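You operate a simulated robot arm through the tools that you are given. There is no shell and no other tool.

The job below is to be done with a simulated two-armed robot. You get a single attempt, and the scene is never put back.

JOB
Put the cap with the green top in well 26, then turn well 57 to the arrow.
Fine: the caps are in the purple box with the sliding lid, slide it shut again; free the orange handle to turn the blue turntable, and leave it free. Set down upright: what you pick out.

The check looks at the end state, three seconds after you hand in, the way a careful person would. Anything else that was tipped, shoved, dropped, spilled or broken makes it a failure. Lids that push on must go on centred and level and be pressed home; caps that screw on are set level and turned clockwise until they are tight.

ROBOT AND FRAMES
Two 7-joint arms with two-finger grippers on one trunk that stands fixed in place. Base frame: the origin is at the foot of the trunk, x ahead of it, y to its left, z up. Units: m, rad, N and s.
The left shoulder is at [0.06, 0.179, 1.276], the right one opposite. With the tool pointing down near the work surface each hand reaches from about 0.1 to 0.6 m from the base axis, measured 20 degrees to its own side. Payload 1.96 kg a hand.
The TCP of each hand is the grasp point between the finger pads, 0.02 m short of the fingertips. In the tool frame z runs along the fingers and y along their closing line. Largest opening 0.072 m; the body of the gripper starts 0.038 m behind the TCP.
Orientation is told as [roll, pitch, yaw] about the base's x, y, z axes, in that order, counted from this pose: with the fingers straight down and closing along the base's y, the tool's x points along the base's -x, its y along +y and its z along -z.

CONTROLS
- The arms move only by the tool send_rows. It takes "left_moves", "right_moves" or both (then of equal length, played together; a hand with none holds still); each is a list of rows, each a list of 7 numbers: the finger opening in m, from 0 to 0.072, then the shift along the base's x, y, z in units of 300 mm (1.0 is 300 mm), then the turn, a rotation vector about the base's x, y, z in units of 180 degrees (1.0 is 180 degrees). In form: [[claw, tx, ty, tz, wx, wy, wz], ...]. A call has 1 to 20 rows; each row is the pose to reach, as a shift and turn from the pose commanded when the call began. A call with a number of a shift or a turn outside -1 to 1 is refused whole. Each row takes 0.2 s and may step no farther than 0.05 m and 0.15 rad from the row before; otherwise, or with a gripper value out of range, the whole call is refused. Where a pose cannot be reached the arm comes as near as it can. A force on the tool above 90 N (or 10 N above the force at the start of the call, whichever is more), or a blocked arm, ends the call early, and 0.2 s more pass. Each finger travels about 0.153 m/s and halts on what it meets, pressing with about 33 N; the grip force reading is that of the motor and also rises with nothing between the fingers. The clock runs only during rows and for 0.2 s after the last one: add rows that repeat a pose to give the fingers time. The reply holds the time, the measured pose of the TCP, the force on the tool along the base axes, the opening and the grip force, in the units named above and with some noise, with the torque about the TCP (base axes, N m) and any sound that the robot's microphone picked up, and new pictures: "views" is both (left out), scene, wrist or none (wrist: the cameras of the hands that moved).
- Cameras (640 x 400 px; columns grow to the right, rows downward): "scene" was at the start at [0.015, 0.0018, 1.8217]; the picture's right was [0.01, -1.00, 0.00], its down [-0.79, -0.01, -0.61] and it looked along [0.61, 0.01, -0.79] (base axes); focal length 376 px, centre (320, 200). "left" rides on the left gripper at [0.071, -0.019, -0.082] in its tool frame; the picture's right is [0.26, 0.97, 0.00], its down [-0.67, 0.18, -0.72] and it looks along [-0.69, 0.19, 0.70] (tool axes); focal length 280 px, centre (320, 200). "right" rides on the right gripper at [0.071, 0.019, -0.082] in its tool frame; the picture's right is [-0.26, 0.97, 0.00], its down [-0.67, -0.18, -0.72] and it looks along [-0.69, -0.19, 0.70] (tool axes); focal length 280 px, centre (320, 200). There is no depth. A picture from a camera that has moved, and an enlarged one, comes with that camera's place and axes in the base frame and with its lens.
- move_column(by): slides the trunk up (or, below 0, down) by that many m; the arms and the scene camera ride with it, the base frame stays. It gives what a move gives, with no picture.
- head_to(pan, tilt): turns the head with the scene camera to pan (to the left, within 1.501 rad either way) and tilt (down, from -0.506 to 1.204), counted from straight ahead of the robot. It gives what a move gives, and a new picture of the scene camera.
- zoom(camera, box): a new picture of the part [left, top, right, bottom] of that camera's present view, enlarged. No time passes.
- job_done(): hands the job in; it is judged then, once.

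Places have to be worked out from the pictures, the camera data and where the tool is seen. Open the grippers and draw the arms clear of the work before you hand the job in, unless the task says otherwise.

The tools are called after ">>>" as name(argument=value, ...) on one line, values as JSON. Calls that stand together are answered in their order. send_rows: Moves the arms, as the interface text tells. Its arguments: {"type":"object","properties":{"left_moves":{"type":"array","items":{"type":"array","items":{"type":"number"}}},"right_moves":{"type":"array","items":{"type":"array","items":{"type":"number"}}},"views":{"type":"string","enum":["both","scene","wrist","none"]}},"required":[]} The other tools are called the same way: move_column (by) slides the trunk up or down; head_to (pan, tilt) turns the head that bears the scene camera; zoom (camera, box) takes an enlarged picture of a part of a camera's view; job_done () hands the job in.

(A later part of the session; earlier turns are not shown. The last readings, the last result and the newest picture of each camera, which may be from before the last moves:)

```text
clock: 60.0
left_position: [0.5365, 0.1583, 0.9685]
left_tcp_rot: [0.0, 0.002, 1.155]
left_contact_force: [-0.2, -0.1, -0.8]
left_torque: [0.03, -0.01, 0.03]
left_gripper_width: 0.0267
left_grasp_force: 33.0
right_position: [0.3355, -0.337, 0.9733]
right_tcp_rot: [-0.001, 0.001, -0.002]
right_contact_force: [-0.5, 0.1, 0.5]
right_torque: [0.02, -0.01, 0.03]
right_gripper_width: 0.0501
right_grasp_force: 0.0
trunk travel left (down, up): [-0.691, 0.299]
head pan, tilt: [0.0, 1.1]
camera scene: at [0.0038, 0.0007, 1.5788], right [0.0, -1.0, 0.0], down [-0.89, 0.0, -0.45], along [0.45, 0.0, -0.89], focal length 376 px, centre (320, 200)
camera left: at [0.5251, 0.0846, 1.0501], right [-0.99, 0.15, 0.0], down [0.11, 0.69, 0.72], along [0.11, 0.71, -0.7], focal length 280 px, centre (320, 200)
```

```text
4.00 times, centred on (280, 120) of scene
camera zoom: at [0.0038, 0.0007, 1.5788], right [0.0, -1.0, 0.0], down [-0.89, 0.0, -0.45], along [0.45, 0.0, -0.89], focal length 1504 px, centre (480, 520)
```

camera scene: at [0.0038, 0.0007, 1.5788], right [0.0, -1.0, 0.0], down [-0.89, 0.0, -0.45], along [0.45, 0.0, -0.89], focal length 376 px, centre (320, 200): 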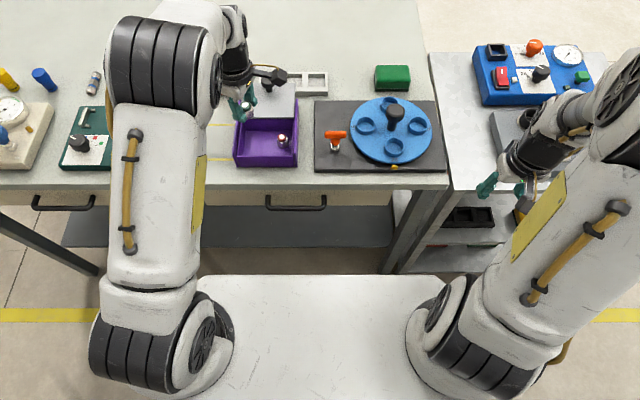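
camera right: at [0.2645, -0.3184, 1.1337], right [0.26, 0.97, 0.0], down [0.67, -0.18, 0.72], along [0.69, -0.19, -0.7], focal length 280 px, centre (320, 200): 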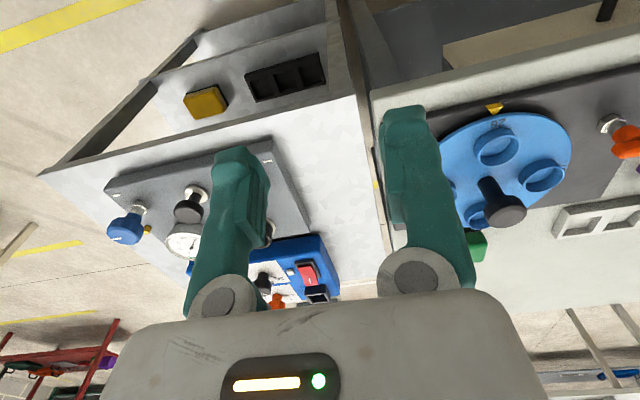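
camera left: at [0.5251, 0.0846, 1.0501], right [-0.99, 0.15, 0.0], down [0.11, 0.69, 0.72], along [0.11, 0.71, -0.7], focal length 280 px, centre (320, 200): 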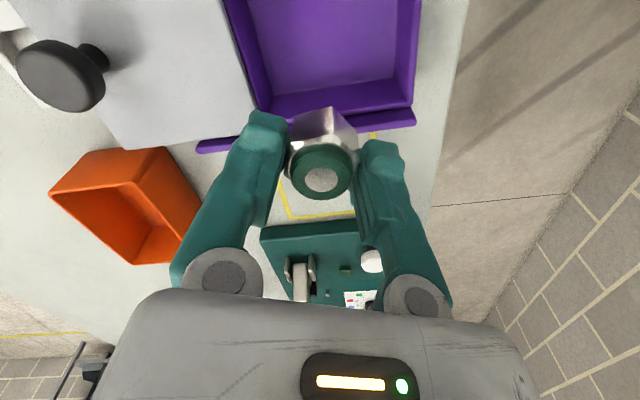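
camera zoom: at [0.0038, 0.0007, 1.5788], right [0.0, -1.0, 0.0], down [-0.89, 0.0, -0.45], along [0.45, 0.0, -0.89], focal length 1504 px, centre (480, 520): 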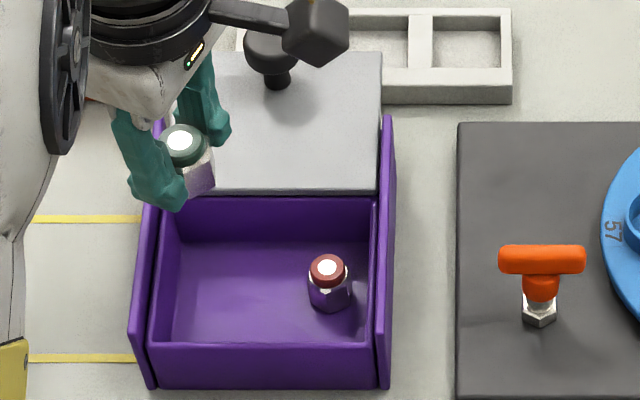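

The cap is held upright and clear. Now I measure the turntable wells precisely in the scene view.

>>> zoom(camera="scene", box=[310, 85, 450, 180])

>>> zoom(camera="scene", box=[360, 120, 440, 180])

```text
4.21 times, centred on (380, 132) of scene
camera zoom: at [0.0038, 0.0007, 1.5788], right [0.0, -1.0, 0.0], down [-0.89, 0.0, -0.45], along [0.45, 0.0, -0.89], focal length 1584 px, centre (67, 484)
```

zoom: 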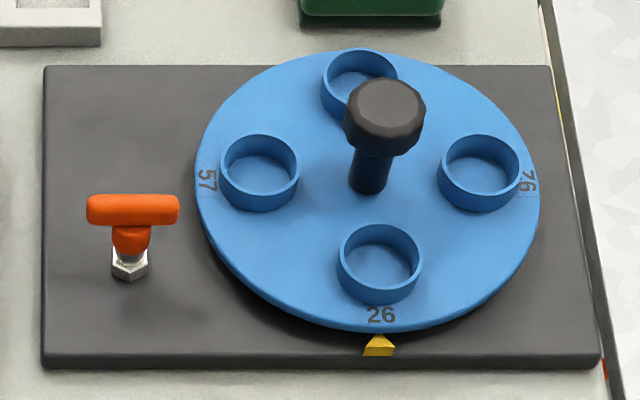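

```text
6.67 times, centred on (400, 150) of scene
camera zoom: at [0.0038, 0.0007, 1.5788], right [0.0, -1.0, 0.0], down [-0.89, 0.0, -0.45], along [0.45, 0.0, -0.89], focal length 2507 px, centre (-213, 533)
```

zoom: 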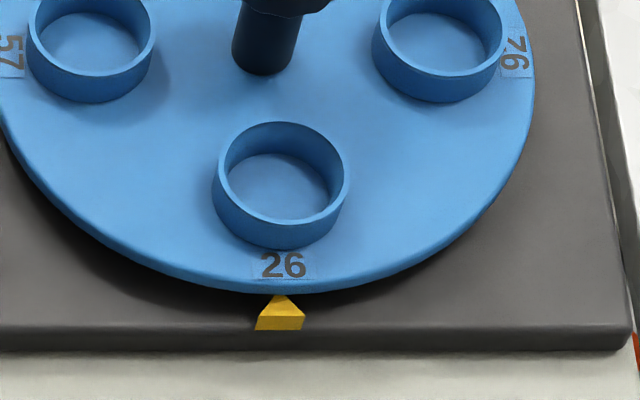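

Well 26's rim centre triangulates to about (0.50, −0.168), rim z≈0.87, inner diameter ~40 mm. I carry the cap over at z≈1.0, unwinding the yaw to 0, and move the right hand further aside.

>>> send_rows(left_moves=[[0.01, 0, 0, 0.05, 0, 0, -0.04], [0.01, -0.01, -0.06, 0.1, 0, 0, -0.08], [0.01, -0.03, -0.15, 0.1, 0, 0, -0.12], [0.01, -0.045, -0.25, 0.1, 0, 0, -0.16], [0.01, -0.06, -0.35, 0.1, 0, 0, -0.2], [0.01, -0.08, -0.45, 0.1, 0, 0, -0.24], [0.01, -0.095, -0.55, 0.1, 0, 0, -0.28], [0.01, -0.105, -0.65, 0.1, 0, 0, -0.325], [0.01, -0.115, -0.75, 0.1, 0, 0, -0.367], [0.01, -0.115, -0.75, 0.1, 0, 0, -0.367]], right_moves=[[0.05, 0, -0.05, 0, 0, 0, 0], [0.05, 0, -0.1, 0, 0, 0, 0], [0.05, 0, -0.15, 0, 0, 0, 0], [0.05, 0, -0.2, 0, 0, 0, 0], [0.05, 0, -0.25, 0, 0, 0, 0], [0.05, 0, -0.3, 0, 0, 0, 0], [0.05, 0, -0.35, 0, 0, 0, 0], [0.05, 0, -0.35, 0, 0, 0, 0], [0.05, 0, -0.35, 0, 0, 0, 0], [0.05, 0, -0.35, 0, 0, 0, 0]], views="both")

```text
clock: 62.2
left_position: [0.4602, -0.0245, 1.0729]
left_tcp_rot: [-0.023, -0.119, 0.199]
left_contact_force: [0.4, 0.4, -0.9]
left_torque: [0.02, -0.01, 0.0]
left_gripper_width: 0.0267
left_grasp_force: 32.6
left hand out of reach, approached as far as the arm can: row 2, 5, 6, 7, 8, 9, 10
right_position: [0.334, -0.442, 0.9734]
right_tcp_rot: [0.003, -0.001, 0.001]
right_contact_force: [-0.2, -0.9, 0.1]
right_torque: [0.02, -0.01, 0.01]
right_gripper_width: 0.0502
right_grasp_force: 0.1
trunk travel left (down, up): [-0.691, 0.299]
head pan, tilt: [0.0, 1.1]
camera scene: at [0.0002, -0.0002, 1.5788], right [0.0, -1.0, 0.0], down [-0.89, 0.0, -0.46], along [0.46, 0.0, -0.89], focal length 376 px, centre (320, 200)
camera right: at [0.2634, -0.4239, 1.0541], right [0.26, 0.96, 0.0], down [0.67, -0.18, 0.72], along [0.69, -0.19, -0.7], focal length 280 px, centre (320, 200)
camera left: at [0.3846, -0.0588, 1.1454], right [-0.44, 0.89, -0.05], down [0.53, 0.31, 0.79], along [0.72, 0.32, -0.62], focal length 280 px, centre (320, 200)
```

scene: 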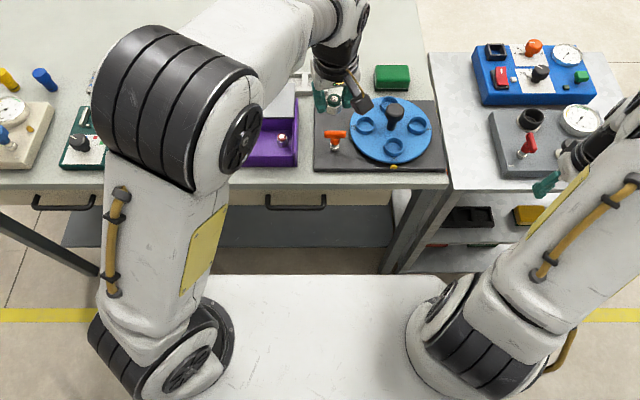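
right: 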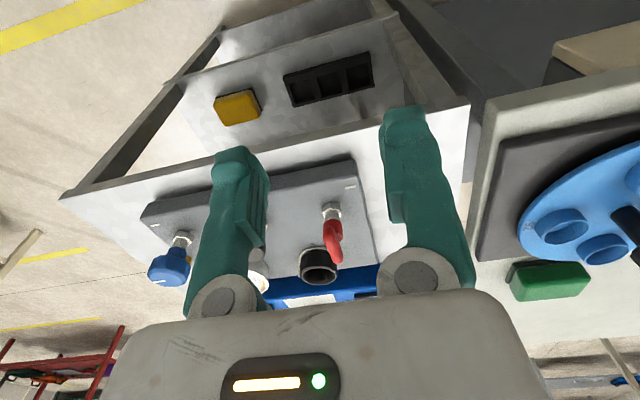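
left: 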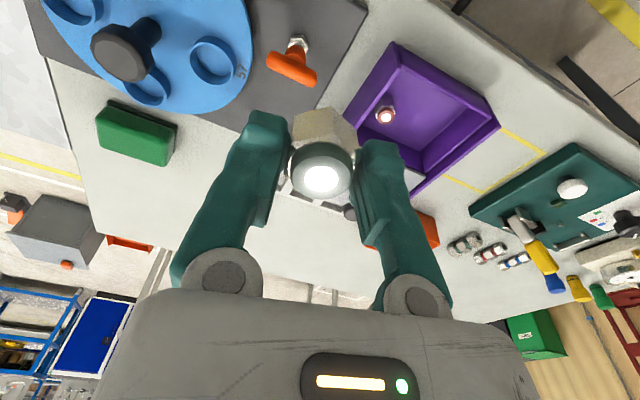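

The left arm can't hold that pose in this posture (tool tilted slightly, cap still held). I raise the trunk 0.15 m to get a better arm configuration and try again.

>>> move_column(by=0.15)

>>> send_rows(left_moves=[[0.01, 0, 0, 0, 0, 0, 0], [0.01, 0, 0, 0, 0, 0, 0]], views="both")

```text
clock: 64.0
left_position: [0.4616, -0.0248, 1.2214]
left_tcp_rot: [-0.025, -0.116, 0.203]
left_contact_force: [0.3, -0.3, 0.1]
left_torque: [-0.01, 0.04, 0.04]
left_gripper_width: 0.0267
left_grasp_force: 33.1
right_position: [0.3355, -0.4417, 1.1222]
right_tcp_rot: [0.002, 0.0, 0.0]
right_contact_force: [0.6, -0.9, 0.2]
right_torque: [0.02, 0.02, 0.02]
right_gripper_width: 0.05
right_grasp_force: 0.1
trunk travel left (down, up): [-0.841, 0.149]
head pan, tilt: [0.0, 1.1]
```

```text
clock: 64.6
left_position: [0.4618, -0.0235, 1.2219]
left_tcp_rot: [-0.024, -0.115, 0.203]
left_contact_force: [-1.0, -0.1, -1.2]
left_torque: [0.01, -0.01, 0.0]
left_gripper_width: 0.0267
left_grasp_force: 33.0
right_position: [0.336, -0.4428, 1.1232]
right_tcp_rot: [-0.001, 0.0, 0.0]
right_contact_force: [0.5, -0.3, 0.9]
right_torque: [0.02, 0.01, -0.02]
right_gripper_width: 0.0502
right_grasp_force: 0.1
trunk travel left (down, up): [-0.841, 0.149]
head pan, tilt: [0.0, 1.1]
camera scene: at [0.0035, 0.0005, 1.7288], right [0.0, -1.0, 0.0], down [-0.89, 0.0, -0.45], along [0.45, 0.0, -0.89], focal length 376 px, centre (320, 200)
camera left: at [0.3873, -0.0582, 1.2943], right [-0.45, 0.89, -0.05], down [0.54, 0.31, 0.78], along [0.72, 0.32, -0.62], focal length 280 px, centre (320, 200)
```

scene: 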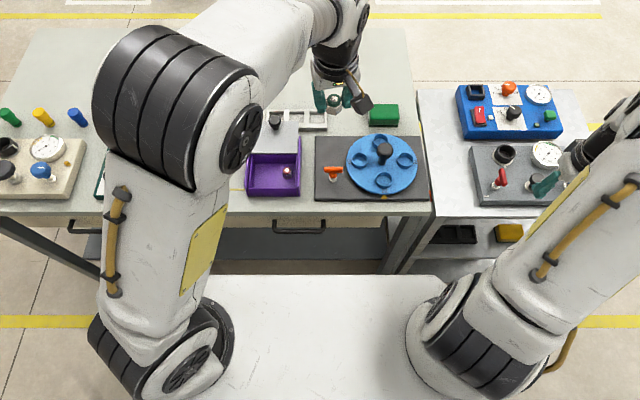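
left: 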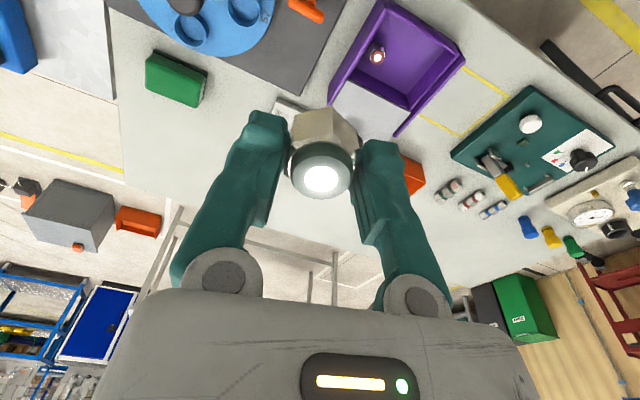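

The cap is still firm. From here I straighten the tool and move toward the well at z≈1.05 to test reach.

>>> send_rows(left_moves=[[0.01, 0.02, -0.03, -0.09, 0.001, 0.01, -0.016], [0.01, 0.04, -0.07, -0.19, 0.002, 0.019, -0.032], [0.01, 0.07, -0.12, -0.29, 0.003, 0.028, -0.048], [0.01, 0.09, -0.17, -0.39, 0.004, 0.038, -0.064], [0.01, 0.11, -0.21, -0.49, 0.004, 0.038, -0.064], [0.01, 0.127, -0.255, -0.573, 0.004, 0.038, -0.064], [0.01, 0.127, -0.255, -0.573, 0.004, 0.038, -0.064]], views="both")

```text
clock: 66.2
left_position: [0.5002, -0.101, 1.0482]
left_tcp_rot: [-0.002, 0.0, -0.001]
left_contact_force: [-0.2, -0.6, -2.2]
left_torque: [-0.01, 0.02, 0.03]
left_gripper_width: 0.0267
left_grasp_force: 33.2
right_position: [0.3366, -0.4428, 1.1229]
right_tcp_rot: [0.001, 0.0, -0.001]
right_contact_force: [0.1, 0.3, -0.2]
right_torque: [-0.03, -0.01, 0.0]
right_gripper_width: 0.0501
right_grasp_force: 0.1
trunk travel left (down, up): [-0.841, 0.149]
head pan, tilt: [0.0, 1.1]
camera scene: at [0.0031, 0.0009, 1.7288], right [0.0, -1.0, 0.0], down [-0.89, 0.0, -0.45], along [0.45, 0.0, -0.89], focal length 376 px, centre (320, 200)
camera left: at [0.4296, -0.1222, 1.1298], right [-0.26, 0.97, 0.0], down [0.68, 0.18, 0.71], along [0.69, 0.19, -0.7], focal length 280 px, centre (320, 200)
```

scene: 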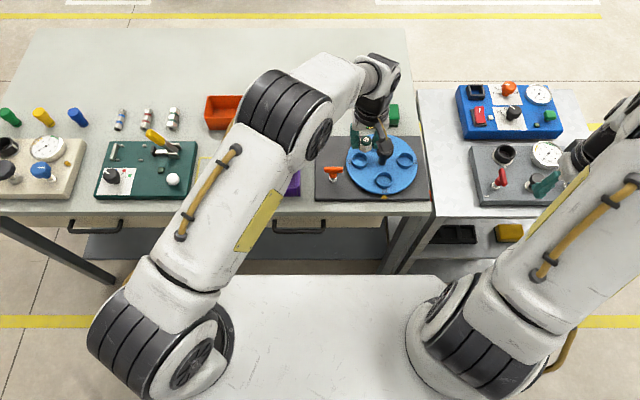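
left: 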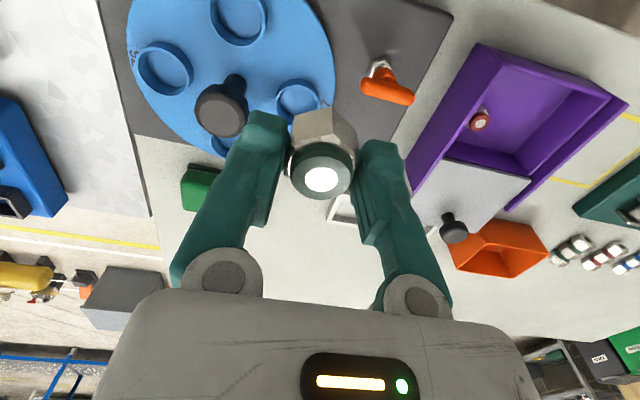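

Good: straight and on target. I continue to directly above well 26 at z≈0.97.

>>> send_rows(left_moves=[[0.01, 0.002, -0.1, -0.05, 0, 0, 0], [0.01, 0.004, -0.18, -0.12, 0, 0, 0], [0.01, 0.007, -0.223, -0.2, 0, 0, 0], [0.01, 0.007, -0.223, -0.26, 0, 0, 0], [0.01, 0.007, -0.223, -0.26, 0, 0, 0]], views="both")

>>> zoom(camera="left", box=[180, 0, 460, 220])

>>> zoom(camera="scene", box=[320, 120, 440, 210])

```text
clock: 67.4
left_position: [0.5007, -0.1363, 1.0222]
left_tcp_rot: [-0.004, -0.003, 0.001]
left_contact_force: [-0.4, 0.5, -1.4]
left_torque: [0.0, 0.0, -0.02]
left_gripper_width: 0.0268
left_grasp_force: 33.0
left hand out of reach, approached as far as the arm can: row 1, 2, 3, 4, 5
right_position: [0.3359, -0.4406, 1.1227]
right_tcp_rot: [0.0, 0.0, 0.0]
right_contact_force: [0.0, -0.5, -0.4]
right_torque: [-0.01, -0.01, 0.01]
right_gripper_width: 0.0505
right_grasp_force: 0.1
trunk travel left (down, up): [-0.841, 0.149]
head pan, tilt: [0.0, 1.1]
camera scene: at [0.0031, 0.0014, 1.7288], right [0.0, -1.0, 0.0], down [-0.89, 0.0, -0.45], along [0.45, 0.0, -0.89], focal length 376 px, centre (320, 200)
camera left: at [0.4296, -0.1562, 1.104], right [-0.26, 0.97, 0.0], down [0.67, 0.19, 0.72], along [0.69, 0.18, -0.7], focal length 280 px, centre (320, 200)
```

scene: 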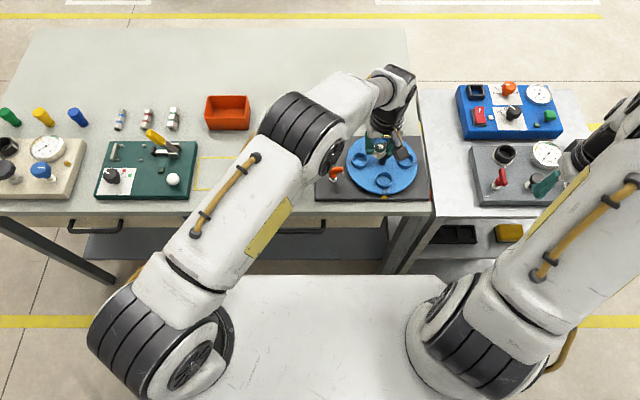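
left: 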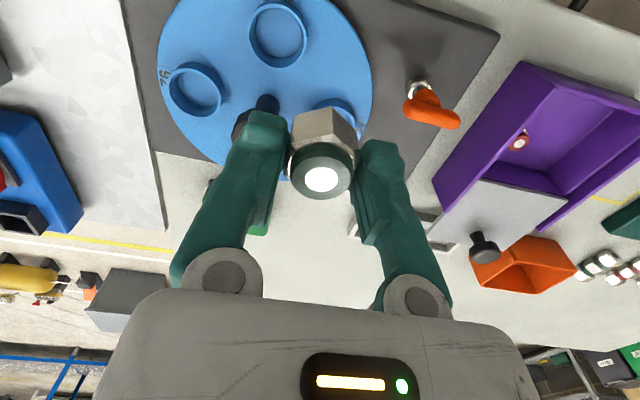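

```text
1.82 times, centred on (320, 110) of left
camera zoom: at [0.4296, -0.1562, 1.104], right [-0.26, 0.97, 0.0], down [0.67, 0.19, 0.72], along [0.69, 0.18, -0.7], focal length 510 px, centre (320, 364)
```

zoom: 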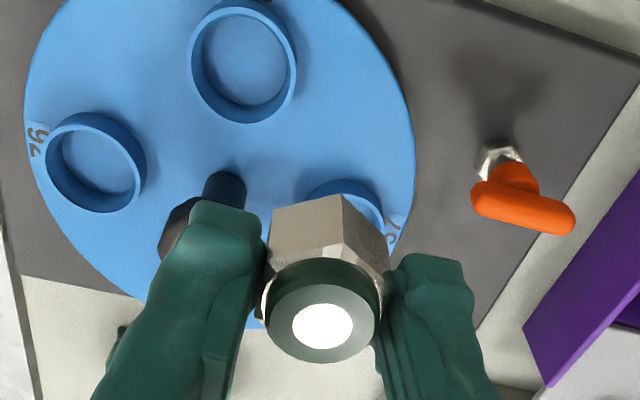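

```text
4.44 times, centred on (380, 165) of scene
camera zoom: at [0.0031, 0.0014, 1.7288], right [0.0, -1.0, 0.0], down [-0.89, 0.0, -0.45], along [0.45, 0.0, -0.89], focal length 1672 px, centre (53, 356)
```

zoom: 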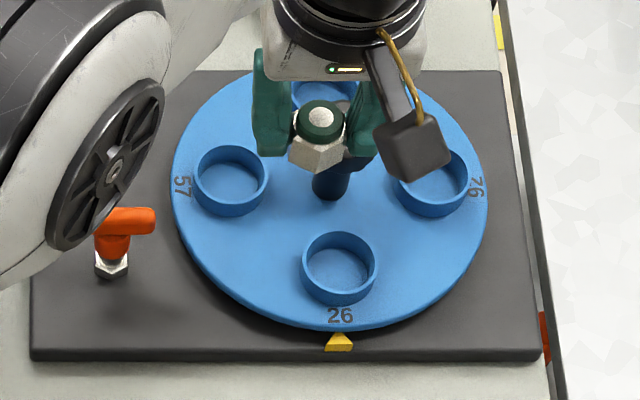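

The hand stalls about 32 mm short in y. I try turning the wrist to line up with the arm (yaw −30°), which may free joint range.

>>> send_rows(left_moves=[[0.01, 0, 0, 0, 0.001, 0.001, -0.042], [0.01, 0, 0, 0, 0.001, 0.001, -0.084], [0.01, 0, 0, 0, 0.001, 0.001, -0.126], [0.01, 0, 0, 0, 0.001, 0.001, -0.167], [0.01, 0.002, -0.05, -0.05, 0.001, 0.001, -0.167], [0.01, 0.004, -0.107, -0.1, 0.001, 0.001, -0.167], [0.01, 0.004, -0.107, -0.17, 0.001, 0.001, -0.167], [0.01, 0.004, -0.107, -0.17, 0.001, 0.001, -0.167]], views="scene")

>>> zoom(camera="scene", box=[320, 120, 440, 210])

```text
clock: 69.2
left_position: [0.4733, -0.174, 0.9958]
left_tcp_rot: [0.001, 0.004, -0.526]
left_contact_force: [0.8, -0.1, -0.5]
left_torque: [0.0, -0.01, 0.0]
left_gripper_width: 0.0267
left_grasp_force: 33.0
left hand out of reach, approached as far as the arm can: row 1, 2, 3, 4, 5, 6, 7, 8
right_position: [0.3361, -0.4414, 1.1243]
right_tcp_rot: [0.0, 0.001, 0.001]
right_contact_force: [0.8, 0.7, -0.3]
right_torque: [-0.01, -0.01, 0.0]
right_gripper_width: 0.05
right_grasp_force: 0.1
trunk travel left (down, up): [-0.841, 0.149]
head pan, tilt: [0.0, 1.1]
camera scene: at [0.0042, 0.0024, 1.7288], right [0.0, -1.0, 0.0], down [-0.89, 0.0, -0.45], along [0.45, 0.0, -0.89], focal length 376 px, centre (320, 200)
```

scene: 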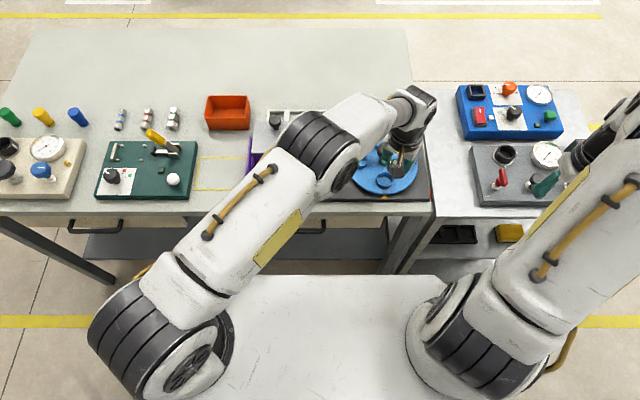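

```text
4.44 times, centred on (380, 165) of scene
camera zoom: at [0.0042, 0.0024, 1.7288], right [0.0, -1.0, 0.0], down [-0.89, 0.0, -0.45], along [0.45, 0.0, -0.89], focal length 1672 px, centre (53, 356)
```

zoom: 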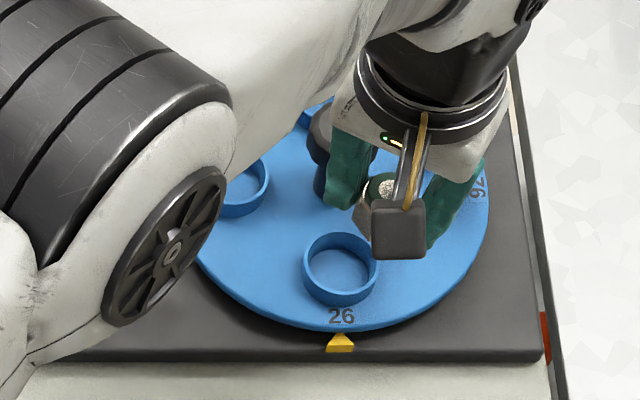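

Horizontal reach tops out at ~0.545 m from the left shoulder, just short of the well. I'll hand over: set the cap upright on the bare table strip between box and plate, at about (0.475, 0.034), then pick it with the right hand. First I carry it back there with yaw 90°.

>>> send_rows(left_moves=[[0.01, 0, 0.03, 0.03, 0, 0, 0.044], [0.01, 0, 0.07, 0.06, 0, 0, 0.089], [0.01, 0, 0.12, 0.08, 0, 0, 0.133], [0.01, 0, 0.17, 0.08, 0, 0, 0.178], [0.01, 0, 0.22, 0.08, 0, 0, 0.222], [0.01, 0, 0.27, 0.08, 0, 0, 0.267], [0.01, 0, 0.32, 0.08, 0, 0, 0.311], [0.01, 0, 0.37, 0.08, 0, 0, 0.356], [0.01, 0, 0.42, 0.08, 0, 0, 0.4], [0.01, 0, 0.48, 0.08, 0, 0, 0.445], [0.01, 0, 0.54, 0.06, 0, 0, 0.489], [0.01, 0, 0.6, 0.03, 0, 0, 0.534], [0.01, 0, 0.66, 0, 0, 0, 0.578], [0.01, 0.003, 0.69, 0, 0, 0, 0.623], [0.01, 0.005, 0.693, 0, 0, 0, 0.667], [0.01, 0.005, 0.693, 0, 0, 0, 0.667]], views="both")

>>> zoom(camera="scene", box=[240, 120, 360, 220])

>>> zoom(camera="left", box=[180, 0, 460, 200])

```text
clock: 72.6
left_position: [0.4736, 0.0344, 0.9956]
left_tcp_rot: [0.001, 0.003, 1.572]
left_contact_force: [-0.1, 0.2, -1.3]
left_torque: [0.02, -0.02, -0.03]
left_gripper_width: 0.0266
left_grasp_force: 32.8
right_position: [0.3368, -0.442, 1.1224]
right_tcp_rot: [0.0, 0.0, 0.0]
right_contact_force: [0.1, -0.1, -0.2]
right_torque: [0.0, 0.03, -0.02]
right_gripper_width: 0.0501
right_grasp_force: 0.0
trunk travel left (down, up): [-0.841, 0.149]
head pan, tilt: [0.0, 1.1]
camera scene: at [0.0035, 0.0008, 1.7288], right [0.0, -1.0, 0.0], down [-0.89, 0.0, -0.45], along [0.45, 0.0, -0.89], focal length 376 px, centre (320, 200)
camera left: at [0.4937, -0.0382, 1.0782], right [-0.96, -0.26, 0.0], down [-0.18, 0.68, 0.71], along [-0.19, 0.69, -0.7], focal length 280 px, centre (320, 200)
```

scene: 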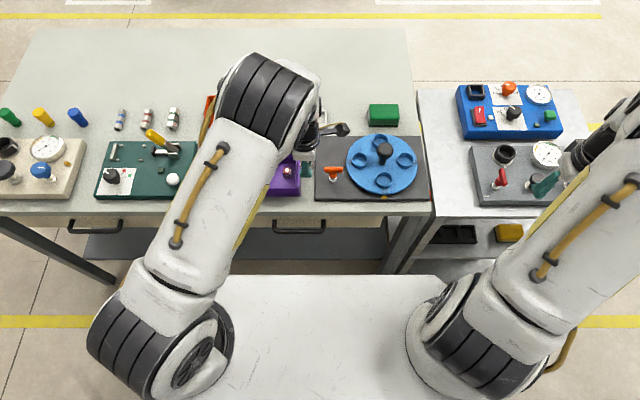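
left: 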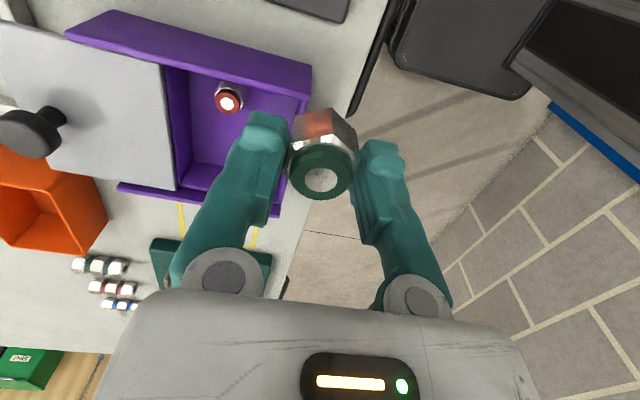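

```text
4.00 times, centred on (300, 170) of scene
camera zoom: at [0.0035, 0.0008, 1.7288], right [0.0, -1.0, 0.0], down [-0.89, 0.0, -0.45], along [0.45, 0.0, -0.89], focal length 1504 px, centre (400, 320)
```

zoom: 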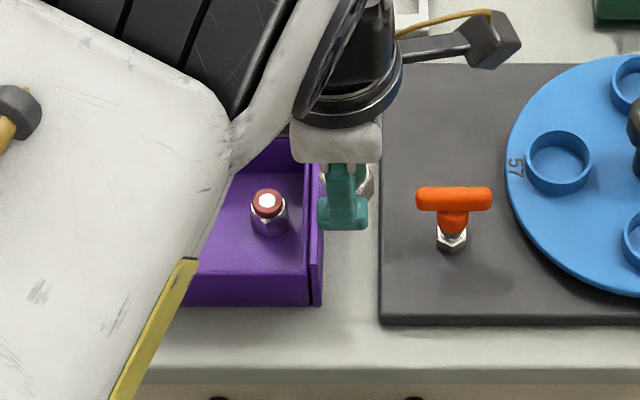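

```text
2.00 times, centred on (320, 100) of left
camera zoom: at [0.4937, -0.0382, 1.0782], right [-0.96, -0.26, 0.0], down [-0.18, 0.68, 0.71], along [-0.19, 0.69, -0.7], focal length 561 px, centre (320, 400)
```

zoom: 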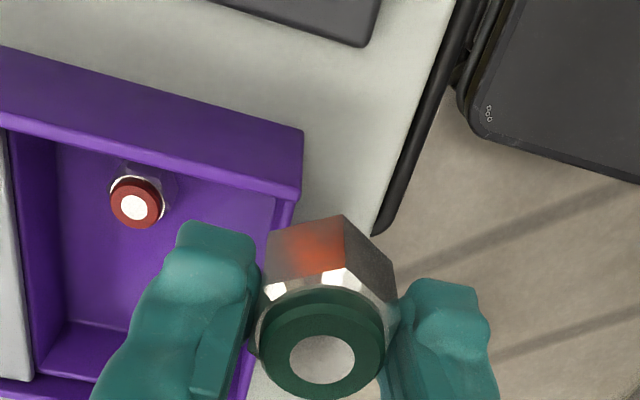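

The strip spans y≈0.0145–0.054, and the cap is centred over it. I lower to just above the table, then feel for contact.

>>> send_rows(left_moves=[[0.01, 0.013, 0, -0.12, 0, 0, 0], [0.01, 0.013, 0, -0.26, 0, 0, 0], [0.01, 0.013, 0, -0.38, 0, 0, 0], [0.01, 0.013, 0, -0.45, 0, 0, 0], [0.01, 0.013, 0, -0.45, 0, 0, 0]], views="both")

>>> zoom(camera="scene", box=[260, 140, 360, 220])

>>> zoom(camera="left", box=[180, 0, 460, 200])

```text
clock: 73.8
left_position: [0.4799, 0.0334, 0.86]
left_tcp_rot: [0.003, 0.004, 1.571]
left_contact_force: [0.0, -0.1, -1.1]
left_torque: [-0.02, -0.01, 0.0]
left_gripper_width: 0.0268
left_grasp_force: 32.9
right_position: [0.337, -0.4419, 1.1229]
right_tcp_rot: [0.0, 0.002, 0.0]
right_contact_force: [-0.4, -0.1, -0.3]
right_torque: [0.06, 0.02, 0.04]
right_gripper_width: 0.0502
right_grasp_force: 0.0
trunk travel left (down, up): [-0.841, 0.149]
head pan, tilt: [0.0, 1.1]
camera scene: at [0.0032, 0.0005, 1.7288], right [0.0, -1.0, 0.0], down [-0.89, 0.0, -0.45], along [0.45, 0.0, -0.89], focal length 376 px, centre (320, 200)
camera left: at [0.4981, -0.0383, 0.9428], right [-0.97, -0.26, 0.0], down [-0.18, 0.68, 0.71], along [-0.19, 0.69, -0.7], focal length 280 px, centre (320, 200)
```

scene: 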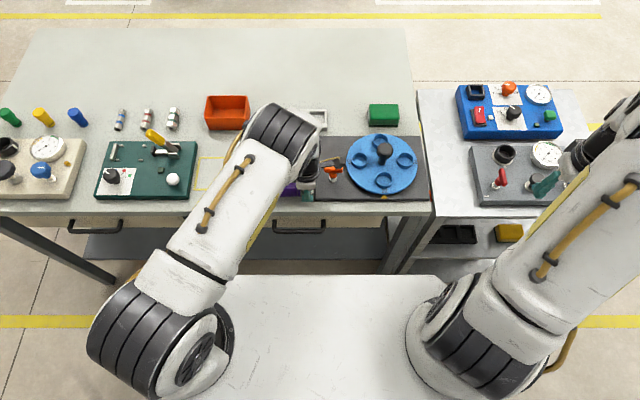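
left: 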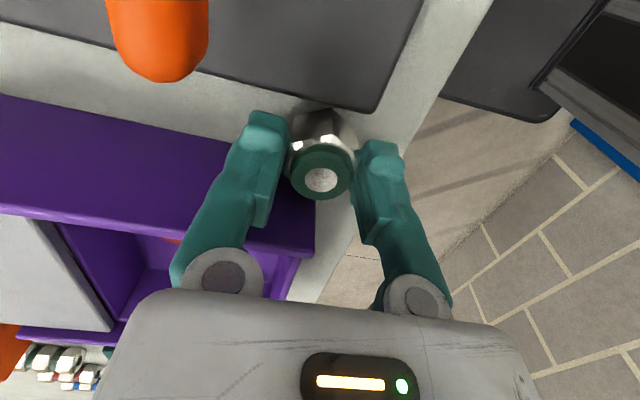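

```text
5.00 times, centred on (310, 180) of scene
camera zoom: at [0.0032, 0.0005, 1.7288], right [0.0, -1.0, 0.0], down [-0.89, 0.0, -0.45], along [0.45, 0.0, -0.89], focal length 1880 px, centre (370, 300)
```

zoom: 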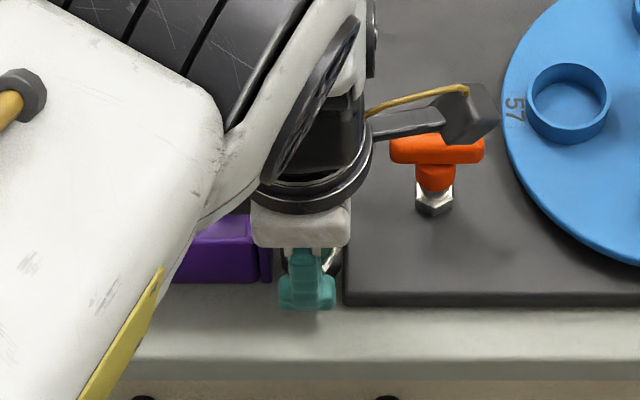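

```text
2.00 times, centred on (320, 100) of left
camera zoom: at [0.4981, -0.0383, 0.9428], right [-0.97, -0.26, 0.0], down [-0.18, 0.68, 0.71], along [-0.19, 0.69, -0.7], focal length 561 px, centre (320, 400)
```

zoom: 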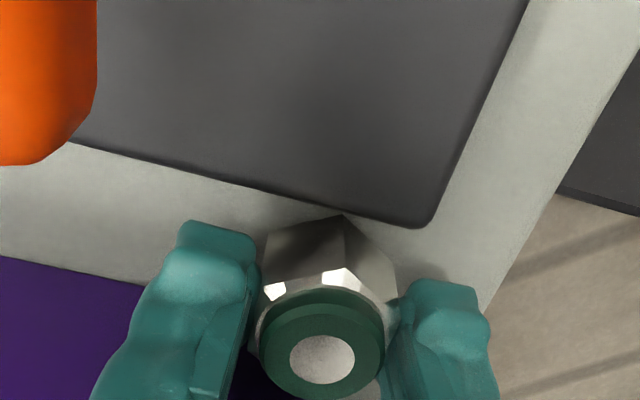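

The cap's corner is only ~2 mm from the plate edge, so I shift 18 mm toward the robot (and 2 mm left), where neither box nor plate is adjacent, and lower gently until contact.

>>> send_rows(left_moves=[[0.01, -0.03, 0.007, 0.01, 0, 0, 0], [0.01, -0.06, 0.007, 0.01, 0, 0, 0], [0.01, -0.06, 0.007, -0.02, 0, 0, 0], [0.01, -0.06, 0.007, -0.035, 0, 0, 0], [0.01, -0.06, 0.007, -0.042, 0, 0, 0], [0.01, -0.06, 0.007, -0.042, 0, 0, 0]], views="both")

>>> zoom(camera="scene", box=[260, 140, 360, 220])

>>> zoom(camera="left", box=[180, 0, 460, 200])

```text
clock: 75.2
left_position: [0.4613, 0.0345, 0.8488]
left_tcp_rot: [0.001, 0.006, 1.572]
left_contact_force: [1.6, 1.1, 9.2]
left_torque: [0.14, -0.04, -0.02]
left_gripper_width: 0.0265
left_grasp_force: 32.9
right_position: [0.3349, -0.4428, 1.1227]
right_tcp_rot: [-0.001, 0.0, 0.0]
right_contact_force: [0.3, -0.2, -0.2]
right_torque: [-0.01, -0.01, 0.01]
right_gripper_width: 0.0502
right_grasp_force: 0.1
trunk travel left (down, up): [-0.841, 0.149]
head pan, tilt: [0.0, 1.1]
camera scene: at [0.0025, 0.0007, 1.729], right [0.0, -1.0, 0.0], down [-0.89, 0.0, -0.45], along [0.45, 0.0, -0.89], focal length 376 px, centre (320, 200)
camera left: at [0.48, -0.0367, 0.9315], right [-0.97, -0.26, 0.0], down [-0.18, 0.68, 0.71], along [-0.19, 0.69, -0.7], focal length 280 px, centre (320, 200)
```

scene: 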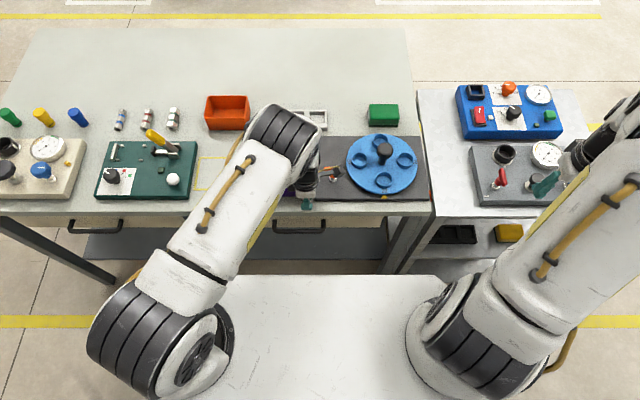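
left: 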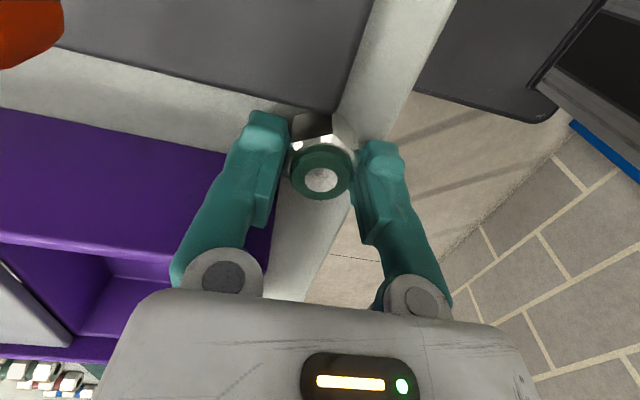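

```text
5.00 times, centred on (310, 180) of scene
camera zoom: at [0.0025, 0.0007, 1.729], right [0.0, -1.0, 0.0], down [-0.89, 0.0, -0.45], along [0.45, 0.0, -0.89], focal length 1880 px, centre (370, 300)
```

zoom: 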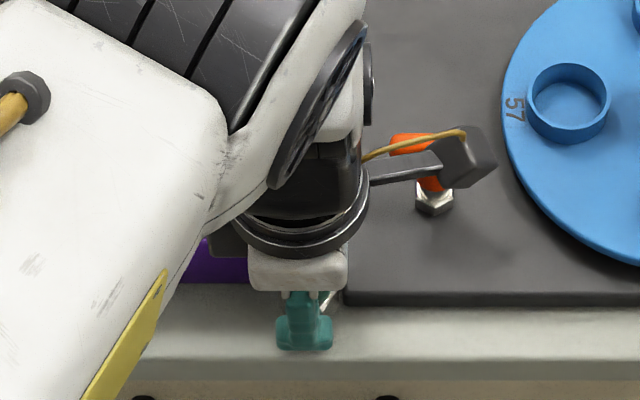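

```text
2.00 times, centred on (320, 100) of left
camera zoom: at [0.48, -0.0367, 0.9315], right [-0.97, -0.26, 0.0], down [-0.18, 0.68, 0.71], along [-0.19, 0.69, -0.7], focal length 561 px, centre (320, 400)
```

zoom: 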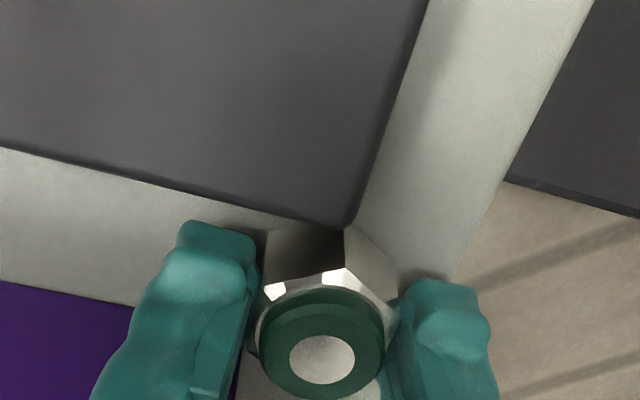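

Contact at 9 N: the cap rests on the table ~35 mm from the edge. I open gently and lift straight up.

>>> send_rows(left_moves=[[0.026, 0, 0, 0, 0, 0, 0], [0.03, 0, 0, 0, 0, 0, 0], [0.036, 0, 0, 0, 0, 0, 0], [0.042, 0, 0, 0, 0, 0, 0], [0.046, 0, 0, 0, 0, 0, 0], [0.046, 0, 0, 0.05, 0, 0, 0], [0.046, 0, 0, 0.12, 0, 0, 0], [0.046, 0, 0, 0.25, 0, 0, 0], [0.046, 0, 0, 0.38, 0, 0, 0], [0.046, 0, 0, 0.38, 0, 0, 0]], views="both")

>>> zoom(camera="scene", box=[260, 140, 360, 220])

>>> zoom(camera="left", box=[180, 0, 460, 200])

```text
clock: 77.4
left_position: [0.4597, 0.0341, 0.9627]
left_tcp_rot: [0.001, 0.006, 1.571]
left_contact_force: [0.4, 0.2, 0.1]
left_torque: [-0.02, -0.01, -0.01]
left_gripper_width: 0.0461
left_grasp_force: 0.0
right_position: [0.3369, -0.4422, 1.1231]
right_tcp_rot: [0.0, -0.001, -0.001]
right_contact_force: [0.1, -0.2, 0.2]
right_torque: [0.0, 0.0, 0.04]
right_gripper_width: 0.05
right_grasp_force: 0.0
trunk travel left (down, up): [-0.841, 0.149]
head pan, tilt: [0.0, 1.1]
camera scene: at [0.0041, 0.0006, 1.7288], right [0.0, -1.0, 0.0], down [-0.89, 0.0, -0.45], along [0.45, 0.0, -0.89], focal length 376 px, centre (320, 200)
camera left: at [0.4797, -0.0377, 1.0453], right [-0.97, -0.26, 0.0], down [-0.18, 0.68, 0.71], along [-0.19, 0.69, -0.7], focal length 280 px, centre (320, 200)
```

scene: 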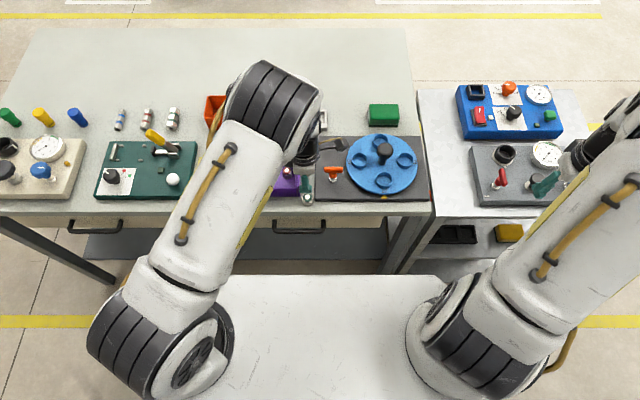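
left: 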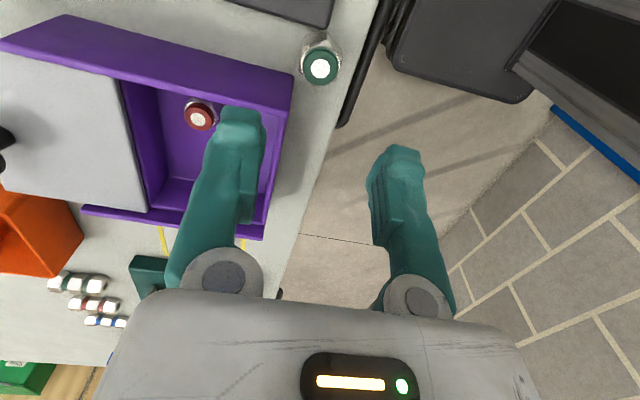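

```text
5.00 times, centred on (310, 180) of scene
camera zoom: at [0.0041, 0.0006, 1.7288], right [0.0, -1.0, 0.0], down [-0.89, 0.0, -0.45], along [0.45, 0.0, -0.89], focal length 1880 px, centre (370, 300)
```

zoom: 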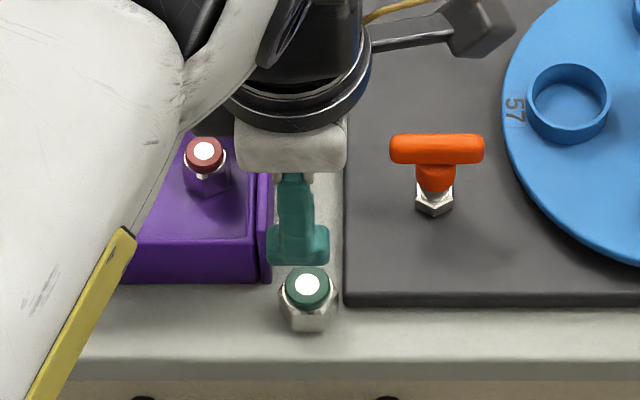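

```text
2.00 times, centred on (320, 100) of left
camera zoom: at [0.4797, -0.0377, 1.0453], right [-0.97, -0.26, 0.0], down [-0.18, 0.68, 0.71], along [-0.19, 0.69, -0.7], focal length 561 px, centre (320, 400)
```

zoom: 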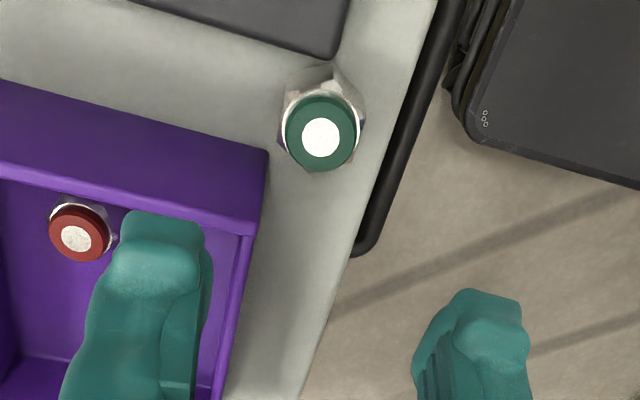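

The cap stands upright at about (0.4605, 0.0345). I withdraw the left hand to the left and bring the right hand over with yaw −90° so it closes along the same flats.

>>> send_rows(left_moves=[[0.046, 0, 0.03, 0.06, 0, 0, -0.04], [0.046, -0.01, 0.09, 0.12, 0, 0, -0.08], [0.046, -0.03, 0.16, 0.18, 0, 0, -0.12], [0.046, -0.05, 0.23, 0.24, 0, 0, -0.16], [0.046, -0.07, 0.3, 0.3, 0, 0, -0.2], [0.046, -0.09, 0.37, 0.36, 0, 0, -0.24], [0.046, -0.11, 0.44, 0.4, 0, 0, -0.28], [0.046, -0.13, 0.5, 0.4, 0, 0, -0.32], [0.046, -0.15, 0.55, 0.4, 0, 0, -0.36], [0.046, -0.17, 0.6, 0.4, 0, 0, -0.4], [0.046, -0.19, 0.6, 0.4, 0, 0, -0.44], [0.046, -0.2, 0.6, 0.4, 0, 0, -0.48], [0.046, -0.2, 0.6, 0.4, 0, 0, -0.5]], right_moves=[[0.05, 0.02, 0.05, 0, 0, 0, -0.04], [0.05, 0.04, 0.12, 0, 0, 0, -0.08], [0.05, 0.07, 0.2, 0, 0, 0, -0.12], [0.05, 0.1, 0.28, 0, 0, 0, -0.16], [0.05, 0.13, 0.36, -0.03, 0, 0, -0.2], [0.05, 0.16, 0.44, -0.06, 0, 0, -0.24], [0.05, 0.19, 0.52, -0.1, 0, 0, -0.28], [0.05, 0.22, 0.6, -0.14, 0, 0, -0.32], [0.05, 0.25, 0.68, -0.18, 0, 0, -0.36], [0.05, 0.28, 0.76, -0.22, 0, 0, -0.4], [0.05, 0.31, 0.84, -0.26, 0, 0, -0.44], [0.05, 0.33, 0.9, -0.3, 0, 0, -0.48], [0.05, 0.333, 0.933, -0.3, 0, 0, -0.5]], views="both")

```text
clock: 80.2
left_position: [0.4003, 0.2156, 1.0818]
left_tcp_rot: [0.002, 0.005, -0.002]
left_contact_force: [0.4, 0.8, -0.3]
left_torque: [0.01, -0.04, -0.01]
left_gripper_width: 0.0462
left_grasp_force: 0.0
right_position: [0.4362, -0.1611, 1.0313]
right_tcp_rot: [0.0, 0.0, -1.573]
right_contact_force: [-0.4, -0.5, -1.1]
right_torque: [0.0, -0.02, 0.04]
right_gripper_width: 0.0501
right_grasp_force: 0.1
trunk travel left (down, up): [-0.841, 0.149]
head pan, tilt: [0.0, 1.1]
camera scene: at [0.0031, 0.0012, 1.7288], right [0.0, -1.0, 0.0], down [-0.89, 0.0, -0.45], along [0.45, 0.0, -0.89], focal length 376 px, centre (320, 200)
camera right: at [0.4555, -0.0901, 1.1133], right [0.96, -0.26, 0.0], down [-0.18, -0.67, 0.72], along [-0.19, -0.69, -0.7], focal length 280 px, centre (320, 200)
camera left: at [0.3298, 0.195, 1.1647], right [-0.26, 0.97, 0.0], down [0.68, 0.18, 0.71], along [0.69, 0.19, -0.7], focal length 280 px, centre (320, 200)
```

scene: 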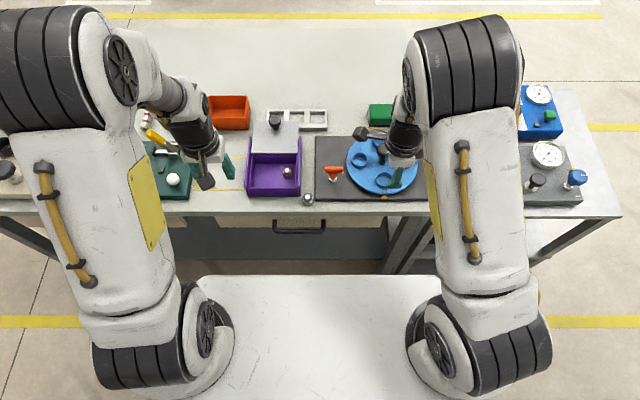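
right: 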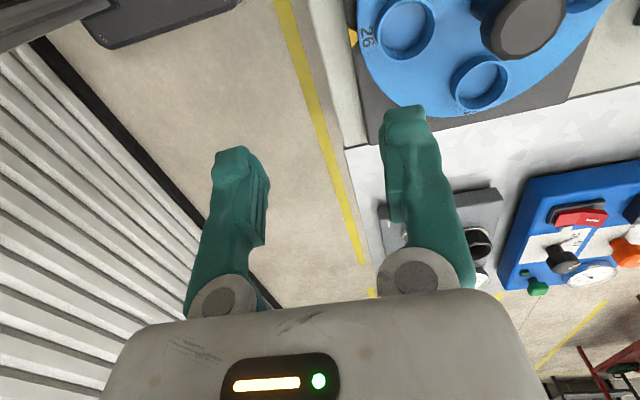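
left: 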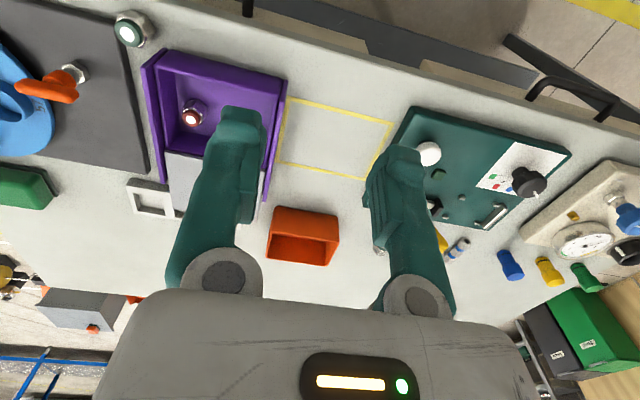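

I move the right hand over the cap.

>>> send_rows(right_moves=[[0.046, 0.02, 0.11, 0, 0, 0, 0], [0.046, 0.04, 0.25, -0.03, 0, 0, 0], [0.046, 0.06, 0.39, -0.08, 0, 0, 0], [0.046, 0.075, 0.53, -0.13, 0, 0, 0], [0.046, 0.083, 0.652, -0.2, 0, 0, 0], [0.046, 0.083, 0.652, -0.31, 0, 0, 0], [0.046, 0.083, 0.652, -0.31, 0, 0, 0]], views="both")

>>> zoom(camera="right", box=[180, 0, 460, 200])

>>> zoom(camera="scene", box=[260, 140, 360, 220])

```text
clock: 81.8
left_position: [0.3993, 0.2155, 1.0818]
left_tcp_rot: [0.002, 0.005, 0.0]
left_contact_force: [0.0, 0.5, -0.6]
left_torque: [-0.01, 0.01, -0.02]
left_gripper_width: 0.0464
left_grasp_force: 0.0
right_position: [0.4603, 0.034, 0.9405]
right_tcp_rot: [0.003, 0.0, -1.571]
right_contact_force: [0.7, 0.7, 0.7]
right_torque: [0.01, -0.02, 0.01]
right_gripper_width: 0.046
right_grasp_force: 0.0
trunk travel left (down, up): [-0.841, 0.149]
head pan, tilt: [0.0, 1.1]
camera scene: at [0.0028, 0.0009, 1.7288], right [0.0, -1.0, 0.0], down [-0.89, 0.0, -0.45], along [0.45, 0.0, -0.89], focal length 376 px, centre (320, 200)
camera right: at [0.4802, 0.1045, 1.0218], right [0.96, -0.26, 0.0], down [-0.18, -0.67, 0.72], along [-0.19, -0.69, -0.7], focal length 280 px, centre (320, 200)
```

scene: 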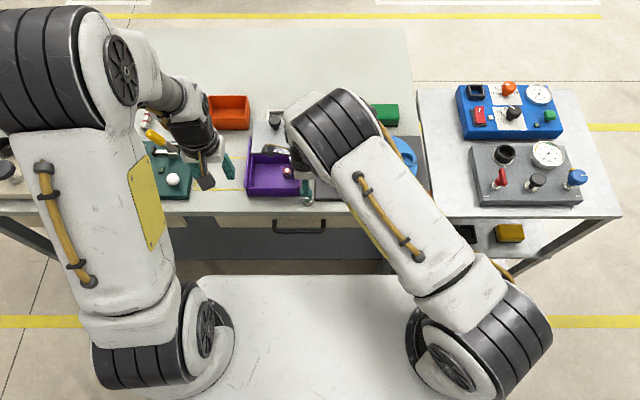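
right: 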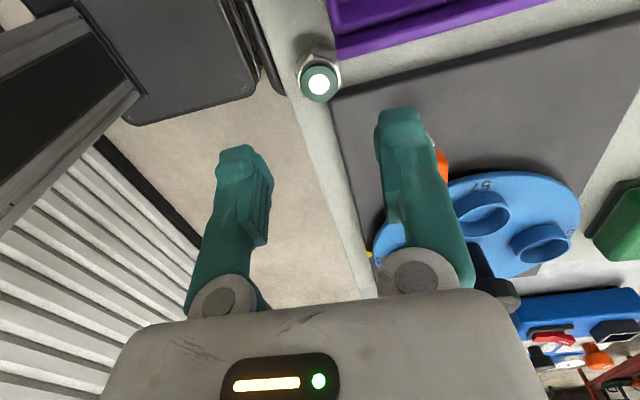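

```text
2.00 times, centred on (320, 100) of right
camera zoom: at [0.4802, 0.1045, 1.0218], right [0.96, -0.26, 0.0], down [-0.18, -0.67, 0.72], along [-0.19, -0.69, -0.7], focal length 561 px, centre (320, 400)
```

zoom: 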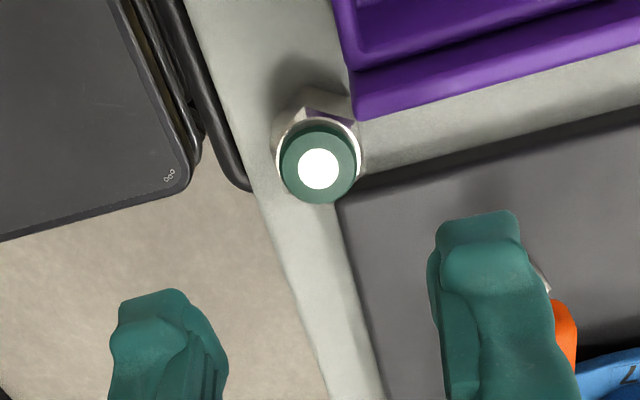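

```text
5.00 times, centred on (310, 180) of scene
camera zoom: at [0.0028, 0.0009, 1.7288], right [0.0, -1.0, 0.0], down [-0.89, 0.0, -0.45], along [0.45, 0.0, -0.89], focal length 1880 px, centre (370, 300)
```

zoom: 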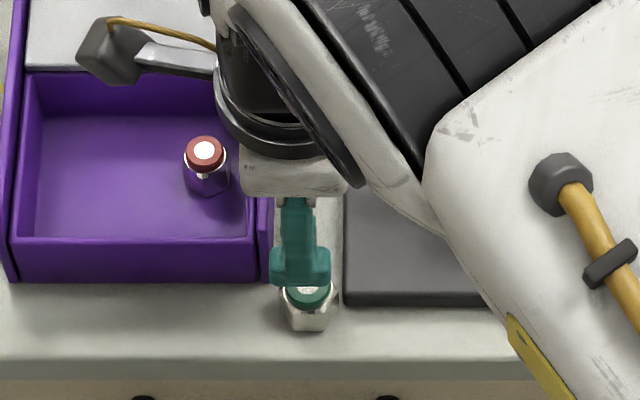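

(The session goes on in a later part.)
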